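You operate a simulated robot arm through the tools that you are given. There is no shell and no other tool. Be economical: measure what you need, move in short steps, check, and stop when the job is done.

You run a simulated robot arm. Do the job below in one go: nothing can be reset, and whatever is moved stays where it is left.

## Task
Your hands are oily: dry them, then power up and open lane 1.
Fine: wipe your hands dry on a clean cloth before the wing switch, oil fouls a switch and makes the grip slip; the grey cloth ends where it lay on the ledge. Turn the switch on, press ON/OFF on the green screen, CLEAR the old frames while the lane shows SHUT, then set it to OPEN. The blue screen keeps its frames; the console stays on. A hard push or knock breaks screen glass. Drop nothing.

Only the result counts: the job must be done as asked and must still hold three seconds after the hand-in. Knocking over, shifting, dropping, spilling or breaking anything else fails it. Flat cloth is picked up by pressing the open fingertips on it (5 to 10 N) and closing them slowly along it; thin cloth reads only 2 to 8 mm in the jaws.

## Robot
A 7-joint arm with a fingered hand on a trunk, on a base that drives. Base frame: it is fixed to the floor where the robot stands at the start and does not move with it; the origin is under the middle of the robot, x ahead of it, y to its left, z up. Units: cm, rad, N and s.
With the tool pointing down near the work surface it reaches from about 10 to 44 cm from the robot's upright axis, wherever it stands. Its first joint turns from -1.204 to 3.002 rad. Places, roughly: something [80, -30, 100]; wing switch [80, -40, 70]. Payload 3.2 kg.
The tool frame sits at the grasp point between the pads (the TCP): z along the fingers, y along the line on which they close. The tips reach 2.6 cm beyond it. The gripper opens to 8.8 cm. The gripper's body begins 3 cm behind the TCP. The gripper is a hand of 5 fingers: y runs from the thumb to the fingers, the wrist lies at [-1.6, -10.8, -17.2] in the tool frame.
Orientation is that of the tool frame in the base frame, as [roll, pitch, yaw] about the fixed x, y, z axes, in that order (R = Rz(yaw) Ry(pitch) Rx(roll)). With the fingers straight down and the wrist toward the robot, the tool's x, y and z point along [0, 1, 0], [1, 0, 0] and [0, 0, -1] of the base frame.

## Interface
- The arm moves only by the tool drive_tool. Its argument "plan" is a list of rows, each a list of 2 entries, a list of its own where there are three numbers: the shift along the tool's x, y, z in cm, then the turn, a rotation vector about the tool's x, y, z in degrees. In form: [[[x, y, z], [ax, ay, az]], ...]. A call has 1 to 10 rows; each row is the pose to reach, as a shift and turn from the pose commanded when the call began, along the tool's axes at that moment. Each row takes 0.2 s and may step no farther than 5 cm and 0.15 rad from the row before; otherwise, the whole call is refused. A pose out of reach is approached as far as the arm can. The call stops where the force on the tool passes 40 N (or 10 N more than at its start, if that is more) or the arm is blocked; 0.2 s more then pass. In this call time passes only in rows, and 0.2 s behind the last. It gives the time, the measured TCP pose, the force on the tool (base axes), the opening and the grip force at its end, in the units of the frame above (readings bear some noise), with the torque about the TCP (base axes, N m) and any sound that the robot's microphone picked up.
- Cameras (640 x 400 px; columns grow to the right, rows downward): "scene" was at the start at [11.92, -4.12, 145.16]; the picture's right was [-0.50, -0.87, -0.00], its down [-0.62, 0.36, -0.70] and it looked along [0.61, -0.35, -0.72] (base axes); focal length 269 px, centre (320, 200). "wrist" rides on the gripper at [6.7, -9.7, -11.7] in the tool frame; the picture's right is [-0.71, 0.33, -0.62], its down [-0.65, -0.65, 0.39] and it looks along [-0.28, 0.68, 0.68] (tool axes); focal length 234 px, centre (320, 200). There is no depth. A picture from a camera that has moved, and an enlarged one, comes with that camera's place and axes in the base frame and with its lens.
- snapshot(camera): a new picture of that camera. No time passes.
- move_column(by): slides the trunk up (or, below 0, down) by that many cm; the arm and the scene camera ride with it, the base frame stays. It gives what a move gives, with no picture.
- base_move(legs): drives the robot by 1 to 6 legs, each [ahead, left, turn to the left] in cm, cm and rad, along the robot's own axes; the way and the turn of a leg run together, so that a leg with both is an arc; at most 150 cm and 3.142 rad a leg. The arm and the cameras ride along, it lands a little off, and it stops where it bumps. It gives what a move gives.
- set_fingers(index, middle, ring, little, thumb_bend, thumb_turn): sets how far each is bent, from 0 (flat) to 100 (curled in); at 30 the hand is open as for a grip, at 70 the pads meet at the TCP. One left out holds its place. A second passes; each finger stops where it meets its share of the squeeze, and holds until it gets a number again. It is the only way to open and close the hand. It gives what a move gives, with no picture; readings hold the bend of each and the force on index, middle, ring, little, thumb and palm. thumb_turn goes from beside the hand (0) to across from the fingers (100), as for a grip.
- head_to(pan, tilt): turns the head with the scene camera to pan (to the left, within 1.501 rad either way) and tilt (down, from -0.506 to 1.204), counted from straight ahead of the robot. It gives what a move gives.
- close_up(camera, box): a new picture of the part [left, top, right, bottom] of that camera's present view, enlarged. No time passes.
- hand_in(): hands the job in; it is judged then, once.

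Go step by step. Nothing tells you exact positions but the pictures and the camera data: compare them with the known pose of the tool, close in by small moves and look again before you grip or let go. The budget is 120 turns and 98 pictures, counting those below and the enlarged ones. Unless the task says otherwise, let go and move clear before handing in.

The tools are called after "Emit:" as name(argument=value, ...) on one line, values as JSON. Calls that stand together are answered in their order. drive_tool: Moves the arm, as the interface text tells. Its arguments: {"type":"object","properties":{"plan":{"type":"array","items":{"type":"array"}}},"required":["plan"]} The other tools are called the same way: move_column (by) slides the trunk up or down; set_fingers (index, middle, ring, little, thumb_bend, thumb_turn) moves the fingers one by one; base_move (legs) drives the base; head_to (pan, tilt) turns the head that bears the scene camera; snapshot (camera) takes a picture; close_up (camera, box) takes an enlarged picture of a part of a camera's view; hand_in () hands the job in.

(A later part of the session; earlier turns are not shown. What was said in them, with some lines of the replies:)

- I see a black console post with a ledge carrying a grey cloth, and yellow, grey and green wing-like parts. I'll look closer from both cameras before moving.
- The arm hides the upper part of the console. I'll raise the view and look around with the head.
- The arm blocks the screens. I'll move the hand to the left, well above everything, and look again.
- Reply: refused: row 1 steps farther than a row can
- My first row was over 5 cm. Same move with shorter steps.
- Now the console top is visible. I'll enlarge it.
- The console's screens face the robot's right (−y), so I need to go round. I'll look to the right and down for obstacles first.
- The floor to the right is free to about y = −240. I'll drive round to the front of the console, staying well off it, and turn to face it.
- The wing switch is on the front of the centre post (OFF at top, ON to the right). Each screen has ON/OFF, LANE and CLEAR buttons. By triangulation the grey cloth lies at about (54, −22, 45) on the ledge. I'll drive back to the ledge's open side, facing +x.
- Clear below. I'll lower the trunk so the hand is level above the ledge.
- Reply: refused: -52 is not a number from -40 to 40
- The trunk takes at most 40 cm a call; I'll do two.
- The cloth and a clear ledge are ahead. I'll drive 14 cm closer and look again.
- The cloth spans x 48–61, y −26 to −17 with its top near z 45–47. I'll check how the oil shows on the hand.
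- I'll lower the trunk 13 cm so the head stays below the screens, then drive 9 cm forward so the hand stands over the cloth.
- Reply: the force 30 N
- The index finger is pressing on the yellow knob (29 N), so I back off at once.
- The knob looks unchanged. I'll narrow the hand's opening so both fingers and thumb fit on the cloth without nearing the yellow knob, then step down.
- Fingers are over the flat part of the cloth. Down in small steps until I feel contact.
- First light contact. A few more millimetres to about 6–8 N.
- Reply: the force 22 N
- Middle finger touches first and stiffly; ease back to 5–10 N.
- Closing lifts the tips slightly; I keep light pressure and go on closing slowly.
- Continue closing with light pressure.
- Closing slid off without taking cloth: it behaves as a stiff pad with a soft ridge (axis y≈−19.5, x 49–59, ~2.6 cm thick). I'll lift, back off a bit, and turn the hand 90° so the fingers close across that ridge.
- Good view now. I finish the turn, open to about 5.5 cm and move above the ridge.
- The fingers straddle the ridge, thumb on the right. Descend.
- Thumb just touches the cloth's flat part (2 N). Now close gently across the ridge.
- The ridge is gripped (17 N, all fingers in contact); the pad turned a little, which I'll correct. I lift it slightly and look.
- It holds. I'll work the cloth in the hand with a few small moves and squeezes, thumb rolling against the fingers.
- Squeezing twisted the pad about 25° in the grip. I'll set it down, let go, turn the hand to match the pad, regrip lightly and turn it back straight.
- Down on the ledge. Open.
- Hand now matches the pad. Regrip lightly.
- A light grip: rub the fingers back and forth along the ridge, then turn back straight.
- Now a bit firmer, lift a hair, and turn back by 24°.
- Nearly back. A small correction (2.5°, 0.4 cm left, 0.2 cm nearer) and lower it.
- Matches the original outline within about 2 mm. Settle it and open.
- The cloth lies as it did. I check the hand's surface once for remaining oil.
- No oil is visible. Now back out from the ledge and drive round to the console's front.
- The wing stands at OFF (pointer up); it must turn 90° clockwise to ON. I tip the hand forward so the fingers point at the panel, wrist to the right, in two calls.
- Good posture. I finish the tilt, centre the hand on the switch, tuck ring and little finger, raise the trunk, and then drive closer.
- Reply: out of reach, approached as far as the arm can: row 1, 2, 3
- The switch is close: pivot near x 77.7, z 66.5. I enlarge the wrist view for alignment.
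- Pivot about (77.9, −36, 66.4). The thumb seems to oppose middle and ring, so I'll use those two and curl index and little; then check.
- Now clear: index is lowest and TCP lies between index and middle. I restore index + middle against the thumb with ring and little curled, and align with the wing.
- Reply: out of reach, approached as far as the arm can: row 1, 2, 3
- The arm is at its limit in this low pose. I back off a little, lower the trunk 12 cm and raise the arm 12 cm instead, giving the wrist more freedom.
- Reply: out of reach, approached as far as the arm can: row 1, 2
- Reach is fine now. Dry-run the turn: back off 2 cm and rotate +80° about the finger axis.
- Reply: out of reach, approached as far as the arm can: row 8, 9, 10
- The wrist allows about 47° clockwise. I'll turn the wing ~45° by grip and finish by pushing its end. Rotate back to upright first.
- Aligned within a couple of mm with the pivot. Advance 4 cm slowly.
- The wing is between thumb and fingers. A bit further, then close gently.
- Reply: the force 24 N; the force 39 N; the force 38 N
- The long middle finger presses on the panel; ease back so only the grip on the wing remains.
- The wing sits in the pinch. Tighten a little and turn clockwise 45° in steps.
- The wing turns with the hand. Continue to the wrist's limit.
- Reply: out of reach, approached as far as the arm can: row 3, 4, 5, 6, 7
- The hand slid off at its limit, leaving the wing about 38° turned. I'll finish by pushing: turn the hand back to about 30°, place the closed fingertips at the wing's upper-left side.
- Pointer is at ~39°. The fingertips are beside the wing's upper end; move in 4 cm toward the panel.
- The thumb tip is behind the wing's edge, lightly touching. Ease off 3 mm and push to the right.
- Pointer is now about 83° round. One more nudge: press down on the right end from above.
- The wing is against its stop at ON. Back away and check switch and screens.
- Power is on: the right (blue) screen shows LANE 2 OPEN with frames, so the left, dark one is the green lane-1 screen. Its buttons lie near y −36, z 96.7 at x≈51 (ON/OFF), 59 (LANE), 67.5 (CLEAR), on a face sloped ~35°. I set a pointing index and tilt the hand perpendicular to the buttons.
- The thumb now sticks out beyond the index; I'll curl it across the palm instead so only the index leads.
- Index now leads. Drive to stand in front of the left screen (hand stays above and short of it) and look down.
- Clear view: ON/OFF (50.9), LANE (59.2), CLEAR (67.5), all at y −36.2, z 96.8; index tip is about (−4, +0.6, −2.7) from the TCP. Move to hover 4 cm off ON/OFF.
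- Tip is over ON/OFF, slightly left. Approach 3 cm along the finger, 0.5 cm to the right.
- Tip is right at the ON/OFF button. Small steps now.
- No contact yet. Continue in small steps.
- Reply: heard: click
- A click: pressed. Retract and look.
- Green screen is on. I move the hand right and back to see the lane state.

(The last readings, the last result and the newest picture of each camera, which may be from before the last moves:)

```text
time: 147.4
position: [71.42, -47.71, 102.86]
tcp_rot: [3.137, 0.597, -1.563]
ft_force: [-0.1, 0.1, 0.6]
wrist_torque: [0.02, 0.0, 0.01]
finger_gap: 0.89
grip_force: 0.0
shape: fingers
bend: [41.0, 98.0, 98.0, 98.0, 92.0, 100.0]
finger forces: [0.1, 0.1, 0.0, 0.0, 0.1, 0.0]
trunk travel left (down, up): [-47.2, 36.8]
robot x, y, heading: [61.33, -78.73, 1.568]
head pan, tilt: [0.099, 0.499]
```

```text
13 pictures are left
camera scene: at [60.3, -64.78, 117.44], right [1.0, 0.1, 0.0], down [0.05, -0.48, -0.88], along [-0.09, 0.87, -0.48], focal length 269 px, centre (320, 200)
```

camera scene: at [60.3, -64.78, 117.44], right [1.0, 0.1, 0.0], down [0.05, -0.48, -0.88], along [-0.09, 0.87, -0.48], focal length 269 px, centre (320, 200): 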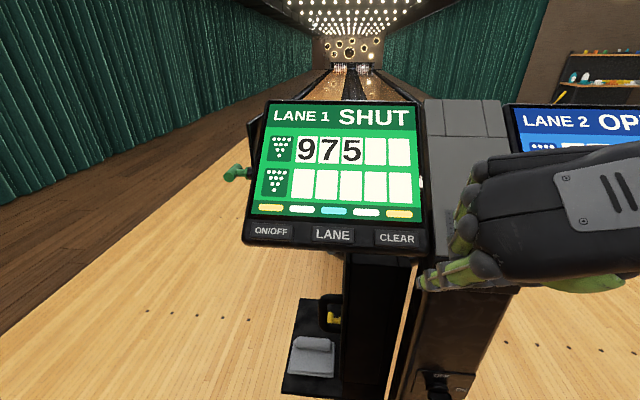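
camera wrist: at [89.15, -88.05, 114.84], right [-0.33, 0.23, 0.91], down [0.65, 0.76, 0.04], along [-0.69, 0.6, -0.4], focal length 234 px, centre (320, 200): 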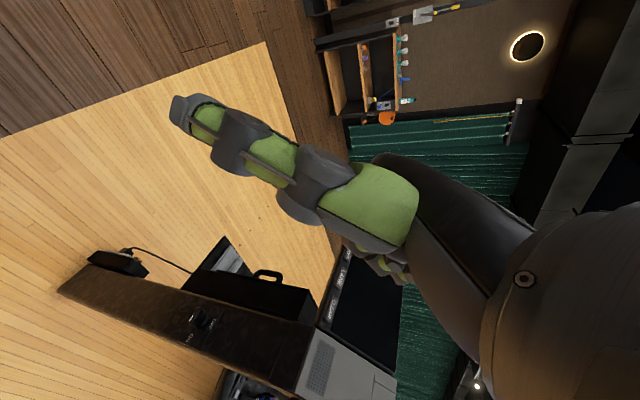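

LANE 1 shows SHUT with frames 9 7 5. Next CLEAR: hover the tip 3 cm off it.

Emit:
drive_tool(plan=[[[-2.3, 0.2, 1.5], [0, 0, 0]], [[-4.6, 0.4, 3], [0, 0, 0]], [[-7, 0.6, 4.8], [0, 0, 0]], [[-7, 0.6, 6.4], [0, 0, 0]]])

Emit:
close_up(camera="scene", box=[240, 120, 500, 290])

```text
time: 148.4
position: [70.84, -38.02, 101.55]
tcp_rot: [3.137, 0.597, -1.566]
ft_force: [0.1, 1.1, -1.0]
wrist_torque: [0.0, 0.01, -0.01]
finger_gap: 0.9
grip_force: 0.0
shape: fingers
bend: [41.0, 98.0, 98.0, 98.0, 92.0, 100.0]
finger forces: [0.0, 0.1, 0.0, 0.0, 0.0, 0.0]
trunk travel left (down, up): [-47.2, 36.8]
robot x, y, heading: [61.15, -78.73, 1.569]
head pan, tilt: [0.099, 0.499]
```

```text
2.35 times, centred on (370, 205) of scene
camera zoom: at [60.32, -64.78, 117.45], right [1.0, 0.1, 0.0], down [0.05, -0.48, -0.88], along [-0.09, 0.87, -0.48], focal length 634 px, centre (202, 188)
```

zoom: 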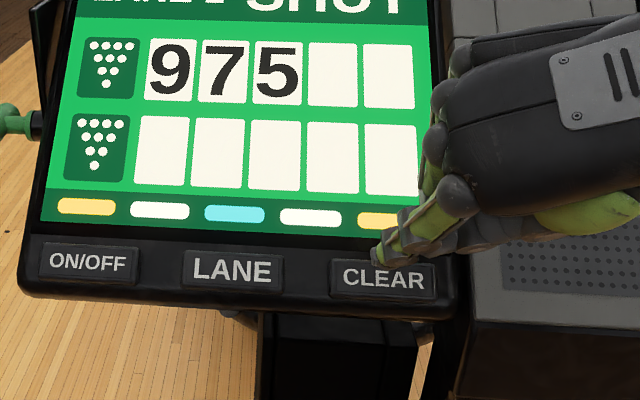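

Tip is lined up with CLEAR. Approach.

Emit:
drive_tool(plan=[[[0, 0, 0.8], [0, 0, 0]], [[0, 0, 1.5], [0, 0, 0]], [[0, 0, 2.1], [0, 0, 0]], [[0, 0, 2.5], [0, 0, 0]]])

Emit:
drive_tool(plan=[[[0, 0, 0.25], [0, 0, 0]]])

Emit:
drive_tool(plan=[[[0, 0, 0.25], [0, 0, 0]]])

```text
time: 149.4
position: [70.82, -36.83, 99.36]
tcp_rot: [3.136, 0.596, -1.563]
ft_force: [-0.3, 0.5, -0.6]
wrist_torque: [-0.01, 0.01, -0.02]
finger_gap: 0.86
grip_force: 0.1
shape: fingers
bend: [41.0, 98.0, 98.0, 98.0, 92.0, 100.0]
finger forces: [0.0, 0.0, 0.0, 0.0, 0.0, 0.0]
trunk travel left (down, up): [-47.2, 36.8]
robot x, y, heading: [61.83, -78.81, 1.574]
head pan, tilt: [0.099, 0.499]
```

```text
time: 149.8
position: [70.73, -36.65, 99.29]
tcp_rot: [3.138, 0.596, -1.563]
ft_force: [0.5, -0.5, -0.2]
wrist_torque: [-0.03, 0.0, 0.01]
finger_gap: 0.89
grip_force: 0.1
shape: fingers
bend: [41.0, 98.0, 98.0, 98.0, 92.0, 100.0]
finger forces: [0.0, 0.1, 0.1, 0.0, 0.1, 0.0]
trunk travel left (down, up): [-47.2, 36.8]
robot x, y, heading: [61.38, -78.7, 1.569]
head pan, tilt: [0.099, 0.499]
```

```text
time: 150.2
position: [70.75, -36.46, 99.09]
tcp_rot: [3.137, 0.596, -1.562]
ft_force: [0.9, -0.1, 0.7]
wrist_torque: [-0.02, 0.01, 0.03]
finger_gap: 0.88
grip_force: 0.1
shape: fingers
bend: [41.0, 98.0, 98.0, 98.0, 92.0, 100.0]
finger forces: [0.4, 0.0, 0.0, 0.0, 0.0, 0.1]
trunk travel left (down, up): [-47.2, 36.8]
robot x, y, heading: [61.28, -78.78, 1.571]
head pan, tilt: [0.099, 0.499]
```

Touching; one more small step should click it.

Emit:
drive_tool(plan=[[[0, 0, 0.25], [0, 0, 0]]])

```text
time: 150.6
position: [70.82, -36.35, 98.85]
tcp_rot: [3.139, 0.6, -1.562]
ft_force: [0.9, -1.0, 1.1]
wrist_torque: [-0.01, 0.09, 0.02]
finger_gap: 0.89
grip_force: 1.1
shape: fingers
bend: [41.0, 98.0, 98.0, 98.0, 92.0, 100.0]
finger forces: [1.6, 0.1, 0.0, 0.1, 0.1, 0.1]
trunk travel left (down, up): [-47.2, 36.8]
robot x, y, heading: [61.38, -78.54, 1.569]
head pan, tilt: [0.099, 0.499]
heard: click
```

Click heard. Retract and check the frames.

Emit:
drive_tool(plan=[[[0, 0, -1], [0, 0, 0]], [[0, 0, -3], [0, 0, 0]]])

Emit:
snapshot(camera="scene")

```text
time: 151.2
position: [70.75, -38.21, 101.35]
tcp_rot: [3.138, 0.598, -1.562]
ft_force: [0.4, 0.6, -0.4]
wrist_torque: [0.0, -0.01, -0.01]
finger_gap: 0.89
grip_force: 0.0
shape: fingers
bend: [41.0, 98.0, 98.0, 98.0, 92.0, 100.0]
finger forces: [0.1, 0.0, 0.0, 0.0, 0.0, 0.1]
trunk travel left (down, up): [-47.2, 36.8]
robot x, y, heading: [61.03, -78.91, 1.569]
head pan, tilt: [0.099, 0.499]
```

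```text
11 pictures are left
camera scene: at [60.28, -64.8, 117.45], right [1.0, 0.1, 0.0], down [0.05, -0.48, -0.88], along [-0.09, 0.87, -0.48], focal length 269 px, centre (320, 200)
```

scene: 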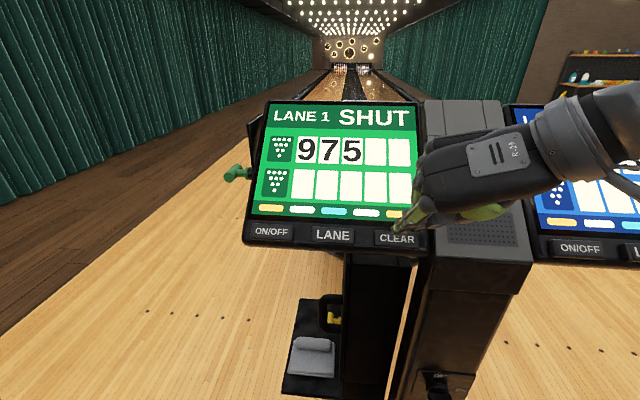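

Frames still show 9 7 5; perhaps it lags. Wait a moment and look again.

Emit:
drive_tool(plan=[[[0, 0, -0.1], [0, 0, 0]], [[0, 0, 0], [0, 0, 0]], [[0, 0, -0.1], [0, 0, 0]], [[0, 0, 0], [0, 0, 0]], [[0, 0, 0], [0, 0, 0]]])

Emit:
close_up(camera="scene", box=[240, 90, 500, 260])

```text
time: 152.4
position: [70.72, -38.13, 101.45]
tcp_rot: [3.139, 0.598, -1.562]
ft_force: [0.3, -1.5, -0.3]
wrist_torque: [0.02, -0.01, -0.02]
finger_gap: 0.9
grip_force: 0.1
shape: fingers
bend: [41.0, 98.0, 98.0, 98.0, 92.0, 100.0]
finger forces: [0.0, 0.1, 0.0, 0.1, 0.0, 0.0]
trunk travel left (down, up): [-47.2, 36.8]
robot x, y, heading: [61.45, -78.59, 1.571]
head pan, tilt: [0.099, 0.499]
```

```text
2.35 times, centred on (370, 175) of scene
camera zoom: at [60.3, -64.78, 117.45], right [1.0, 0.1, 0.0], down [0.05, -0.48, -0.88], along [-0.09, 0.87, -0.48], focal length 634 px, centre (202, 259)
```

zoom: 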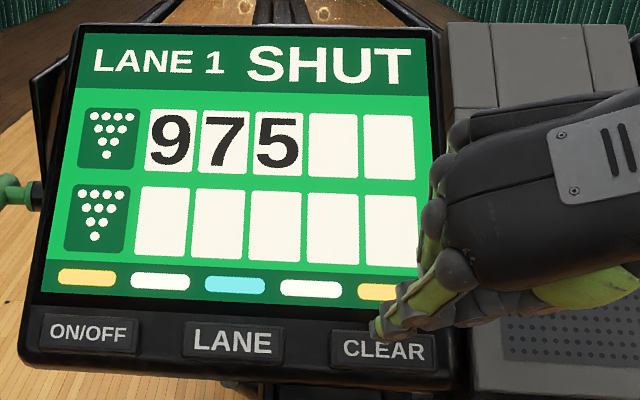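

The short press did nothing, so CLEAR likely needs holding down. Press again and hold.

Emit:
drive_tool(plan=[[[0, 0, 1], [0, 0, 0]], [[0, 0, 2], [0, 0, 0]], [[0, 0, 2.5], [0, 0, 0]], [[0, 0, 2.8], [0, 0, 0]], [[0, 0, 3.05], [0, 0, 0]], [[0, 0, 3.05], [0, 0, 0]], [[0, 0, 3.05], [0, 0, 0]], [[0, 0, 3.05], [0, 0, 0]], [[0, 0, 3.05], [0, 0, 0]], [[0, 0, 3.05], [0, 0, 0]]])

Emit:
drive_tool(plan=[[[0, 0, 0], [0, 0, 0]], [[0, 0, 0], [0, 0, 0]], [[0, 0, 0], [0, 0, 0]], [[0, 0, 0], [0, 0, 0]], [[0, 0, 0], [0, 0, 0]], [[0, 0, 0], [0, 0, 0]], [[0, 0, 0], [0, 0, 0]], [[0, 0, 0], [0, 0, 0]], [[0, 0, 0], [0, 0, 0]], [[0, 0, 0], [0, 0, 0]]])

Emit:
close_up(camera="scene", box=[240, 90, 500, 260])

```text
time: 154.6
position: [70.81, -36.29, 98.81]
tcp_rot: [3.137, 0.598, -1.563]
ft_force: [0.9, -1.0, 0.3]
wrist_torque: [-0.02, 0.07, 0.04]
finger_gap: 0.89
grip_force: 0.2
shape: fingers
bend: [41.0, 98.0, 98.0, 98.0, 92.0, 100.0]
finger forces: [1.5, 0.1, 0.0, 0.1, 0.0, 0.0]
trunk travel left (down, up): [-47.2, 36.8]
robot x, y, heading: [61.24, -78.66, 1.57]
head pan, tilt: [0.099, 0.499]
heard: click
```

```text
time: 156.8
position: [70.84, -36.33, 98.81]
tcp_rot: [3.139, 0.597, -1.561]
ft_force: [0.0, -0.3, 0.8]
wrist_torque: [-0.02, 0.02, 0.03]
finger_gap: 0.89
grip_force: 0.4
shape: fingers
bend: [41.0, 98.0, 98.0, 98.0, 92.0, 100.0]
finger forces: [1.0, 0.0, 0.0, 0.0, 0.1, 0.1]
trunk travel left (down, up): [-47.2, 36.8]
robot x, y, heading: [61.4, -78.77, 1.572]
head pan, tilt: [0.099, 0.499]
```

```text
2.35 times, centred on (370, 175) of scene
camera zoom: at [60.3, -64.8, 117.45], right [1.0, 0.1, 0.0], down [0.05, -0.48, -0.88], along [-0.09, 0.87, -0.48], focal length 634 px, centre (202, 259)
```

zoom: 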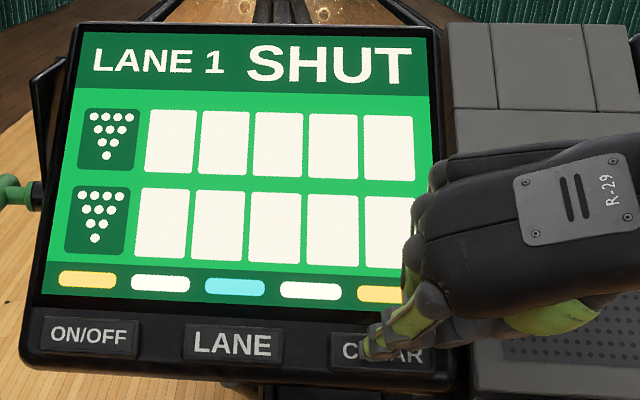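

Cleared while SHUT. Now retract, shift 8 cm left to LANE and press.

Emit:
drive_tool(plan=[[[0, 0, -1.5], [0, 0, 0]], [[0, 0, -3], [0, 0, 0]], [[0, 4, -3], [0, 0, 0]], [[0, 8, -3], [0, 0, 0]], [[0, 8, -2], [0, 0, 0]], [[0, 8, -1], [0, 0, 0]], [[0, 8, -0.6], [0, 0, 0]], [[0, 8, -0.3], [0, 0, 0]]])

Emit:
drive_tool(plan=[[[0, 0, 0.2], [0, 0, 0]]])

Emit:
close_up(camera="scene", box=[240, 90, 500, 260])

```text
time: 158.6
position: [62.87, -36.68, 99.11]
tcp_rot: [3.137, 0.596, -1.561]
ft_force: [0.3, -0.5, -0.2]
wrist_torque: [0.01, 0.01, -0.01]
finger_gap: 0.88
grip_force: 0.1
shape: fingers
bend: [41.0, 98.0, 98.0, 98.0, 92.0, 100.0]
finger forces: [0.0, 0.1, 0.1, 0.1, 0.0, 0.0]
trunk travel left (down, up): [-47.2, 36.8]
robot x, y, heading: [61.17, -78.77, 1.576]
head pan, tilt: [0.099, 0.499]
```

```text
time: 159.0
position: [62.89, -36.51, 98.94]
tcp_rot: [3.139, 0.597, -1.561]
ft_force: [-0.1, -0.4, -0.6]
wrist_torque: [0.0, -0.01, 0.0]
finger_gap: 0.88
grip_force: 0.1
shape: fingers
bend: [41.0, 98.0, 98.0, 98.0, 92.0, 100.0]
finger forces: [0.0, 0.1, 0.0, 0.1, 0.0, 0.0]
trunk travel left (down, up): [-47.2, 36.8]
robot x, y, heading: [61.47, -79.13, 1.577]
head pan, tilt: [0.099, 0.499]
```

```text
2.35 times, centred on (370, 175) of scene
camera zoom: at [60.29, -64.77, 117.45], right [1.0, 0.1, 0.0], down [0.05, -0.48, -0.88], along [-0.09, 0.87, -0.48], focal length 634 px, centre (202, 259)
```

zoom: 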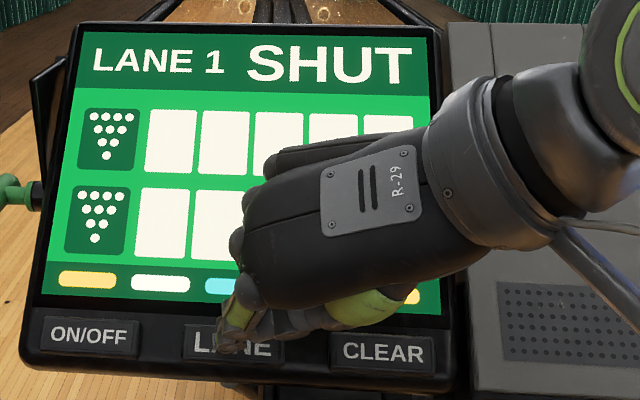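

Over LANE, not yet in contact. Small steps until the click.

Emit:
drive_tool(plan=[[[0, 0, 0.2], [0, 0, 0]]])

Emit:
drive_tool(plan=[[[0, 0, 0.2], [0, 0, 0]]])

```text
time: 159.4
position: [62.78, -36.54, 98.83]
tcp_rot: [3.137, 0.597, -1.561]
ft_force: [0.2, 0.0, 0.3]
wrist_torque: [0.02, 0.03, 0.03]
finger_gap: 0.89
grip_force: 0.4
shape: fingers
bend: [41.0, 98.0, 98.0, 98.0, 92.0, 100.0]
finger forces: [0.7, 0.0, 0.0, 0.0, 0.1, 0.0]
trunk travel left (down, up): [-47.2, 36.8]
robot x, y, heading: [61.2, -78.3, 1.573]
head pan, tilt: [0.099, 0.499]
```

```text
time: 159.8
position: [62.76, -36.44, 98.72]
tcp_rot: [3.139, 0.597, -1.562]
ft_force: [0.2, -0.7, 1.9]
wrist_torque: [0.0, 0.03, 0.01]
finger_gap: 0.89
grip_force: 0.8
shape: fingers
bend: [41.0, 98.0, 98.0, 98.0, 92.0, 100.0]
finger forces: [1.3, 0.1, 0.0, 0.1, 0.0, 0.1]
trunk travel left (down, up): [-47.2, 36.8]
robot x, y, heading: [61.19, -78.92, 1.569]
head pan, tilt: [0.099, 0.499]
heard: click
```

Click. Retract and read the screen.

Emit:
drive_tool(plan=[[[0, 0, -1.5], [0, 0, 0]], [[0, 0, -3], [0, 0, 0]], [[0, 0, -3], [0, 0, 0]], [[0, 0, -3], [0, 0, 0]]])

Emit:
close_up(camera="scene", box=[240, 90, 500, 260])

```text
time: 160.8
position: [62.64, -37.88, 101.08]
tcp_rot: [3.137, 0.597, -1.563]
ft_force: [-0.5, -0.4, 1.2]
wrist_torque: [0.01, -0.06, -0.02]
finger_gap: 0.89
grip_force: 0.0
shape: fingers
bend: [41.0, 98.0, 98.0, 98.0, 92.0, 100.0]
finger forces: [0.1, 0.1, 0.0, 0.0, 0.0, 0.0]
trunk travel left (down, up): [-47.2, 36.8]
robot x, y, heading: [61.21, -78.61, 1.568]
head pan, tilt: [0.099, 0.499]
```

```text
2.35 times, centred on (370, 175) of scene
camera zoom: at [60.29, -64.78, 117.45], right [1.0, 0.1, 0.0], down [0.05, -0.48, -0.88], along [-0.09, 0.87, -0.48], focal length 634 px, centre (202, 259)
```

zoom: 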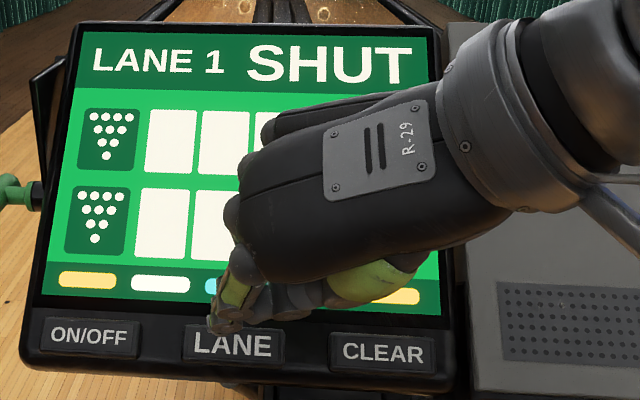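

Still SHUT: that press was probably too short. Press again and hold about a second.

Emit:
drive_tool(plan=[[[0, 0, 1.2], [0, 0, 0]], [[0, 0, 2.2], [0, 0, 0]], [[0, 0, 2.7], [0, 0, 0]], [[0, 0, 3.05], [0, 0, 0]], [[0, 0, 3.1], [0, 0, 0]], [[0, 0, 3.1], [0, 0, 0]], [[0, 0, 3.1], [0, 0, 0]], [[0, 0, 3.1], [0, 0, 0]], [[0, 0, 3.1], [0, 0, 0]]])

Emit:
drive_tool(plan=[[[0, 0, -1.5], [0, 0, 0]], [[0, 0, -3], [0, 0, 0]], [[0, 0, -3], [0, 0, 0]]])

Emit:
close_up(camera="scene", box=[240, 90, 500, 260])

```text
time: 162.8
position: [62.77, -36.26, 98.6]
tcp_rot: [3.139, 0.597, -1.561]
ft_force: [0.2, -1.1, 0.9]
wrist_torque: [-0.01, 0.03, 0.02]
finger_gap: 0.89
grip_force: 0.5
shape: fingers
bend: [41.0, 98.0, 98.0, 98.0, 92.0, 100.0]
finger forces: [1.6, 0.0, 0.0, 0.0, 0.1, 0.0]
trunk travel left (down, up): [-47.2, 36.8]
robot x, y, heading: [61.23, -78.84, 1.569]
head pan, tilt: [0.099, 0.499]
heard: click
```

```text
time: 163.6
position: [62.83, -37.97, 100.82]
tcp_rot: [3.136, 0.595, -1.563]
ft_force: [0.2, -0.9, 0.2]
wrist_torque: [0.05, -0.01, -0.01]
finger_gap: 0.9
grip_force: 0.1
shape: fingers
bend: [41.0, 98.0, 98.0, 98.0, 92.0, 100.0]
finger forces: [0.0, 0.1, 0.1, 0.0, 0.0, 0.1]
trunk travel left (down, up): [-47.2, 36.8]
robot x, y, heading: [61.16, -78.81, 1.569]
head pan, tilt: [0.099, 0.499]
```

```text
2.35 times, centred on (370, 175) of scene
camera zoom: at [60.3, -64.77, 117.45], right [1.0, 0.1, 0.0], down [0.05, -0.48, -0.88], along [-0.09, 0.87, -0.48], focal length 634 px, centre (202, 259)
```

zoom: 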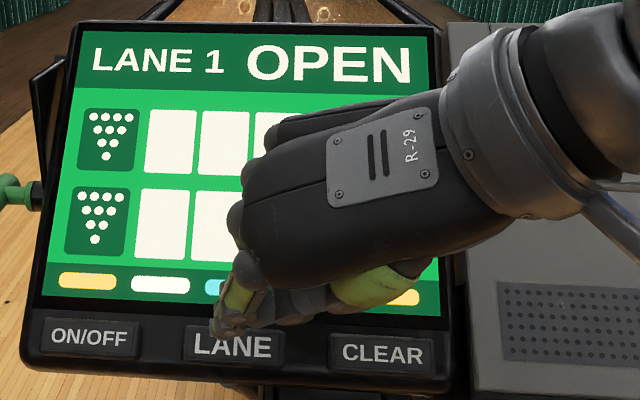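

LANE 1 shows OPEN with empty frames. Pull the hand away and back the base off, then a last check.

Emit:
drive_tool(plan=[[[0, 0, -3], [0, 0, 0]], [[1, 0, -6], [0, 0, 0]], [[2, 0, -9], [0, 0, 0]]])

Emit:
base_move(legs=[[-30, 0, 0]])

Emit:
head_to(pan=-0.1, tilt=0.5)

Emit:
snapshot(camera="scene")

```text
time: 164.4
position: [62.79, -44.49, 107.45]
tcp_rot: [3.138, 0.598, -1.564]
ft_force: [0.2, -0.6, 0.4]
wrist_torque: [-0.04, 0.0, -0.02]
finger_gap: 0.89
grip_force: 0.0
shape: fingers
bend: [41.0, 98.0, 98.0, 98.0, 92.0, 100.0]
finger forces: [0.0, 0.0, 0.1, 0.1, 0.0, 0.0]
trunk travel left (down, up): [-47.2, 36.8]
robot x, y, heading: [61.63, -78.58, 1.568]
head pan, tilt: [0.099, 0.499]
```

```text
time: 166.5
position: [62.63, -75.1, 107.42]
tcp_rot: [3.139, 0.598, -1.558]
ft_force: [0.0, 0.0, -0.1]
wrist_torque: [0.04, 0.01, -0.03]
finger_gap: 0.91
grip_force: 0.0
shape: fingers
bend: [41.0, 98.0, 98.0, 98.0, 92.0, 100.0]
finger forces: [0.0, 0.0, 0.1, 0.0, 0.0, 0.0]
trunk travel left (down, up): [-47.2, 36.8]
robot x, y, heading: [61.73, -109.26, 1.575]
head pan, tilt: [0.099, 0.499]
```

```text
time: 167.2
position: [62.66, -75.04, 107.48]
tcp_rot: [3.138, 0.598, -1.559]
ft_force: [-0.4, -0.4, -0.1]
wrist_torque: [-0.01, 0.01, 0.02]
finger_gap: 0.88
grip_force: 0.0
shape: fingers
bend: [41.0, 98.0, 98.0, 98.0, 92.0, 100.0]
finger forces: [0.0, 0.1, 0.1, 0.1, 0.1, 0.1]
trunk travel left (down, up): [-47.2, 36.8]
robot x, y, heading: [61.34, -109.15, 1.575]
head pan, tilt: [-0.099, 0.499]
```

```text
5 pictures are left
camera scene: at [62.08, -95.29, 117.45], right [1.0, -0.1, 0.0], down [-0.05, -0.48, -0.88], along [0.08, 0.87, -0.48], focal length 269 px, centre (320, 200)
```

scene: 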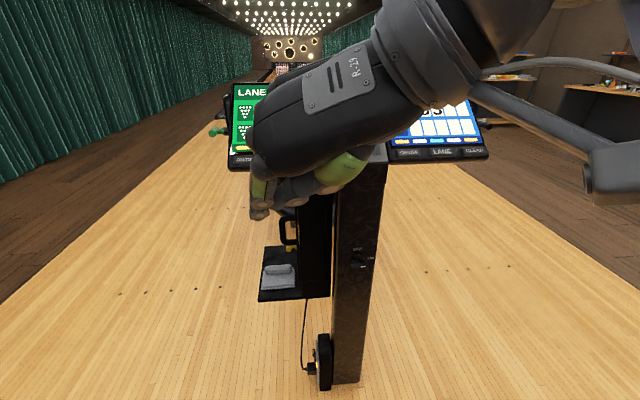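

The hand is clear of the console. The switch is on, both screens are lit and the cloth is in its place on the ledge, so I hand in.

Emit:
hand_in()

```text
The job is handed in.
```

I handed the job in with lane 1 powered up, its old frames cleared while it showed SHUT, and the lane now set to OPEN. The blue screen still shows its frames and the console is on.

- **Drying:** I wiped the hand on the grey cloth before the switch. I saw no oil afterwards, but no reading confirms the hand is dry.
- **Cloth:** it twisted in the grip, so I straightened it and put it back on the ledge, within about 2 mm of where it lay.
- **Contacts:** the index finger pushed the yellow knob beside the ledge at about 29 N, and the knob looked unchanged. A finger also pressed the switch panel at up to about 38 N. The screen buttons only took light presses.
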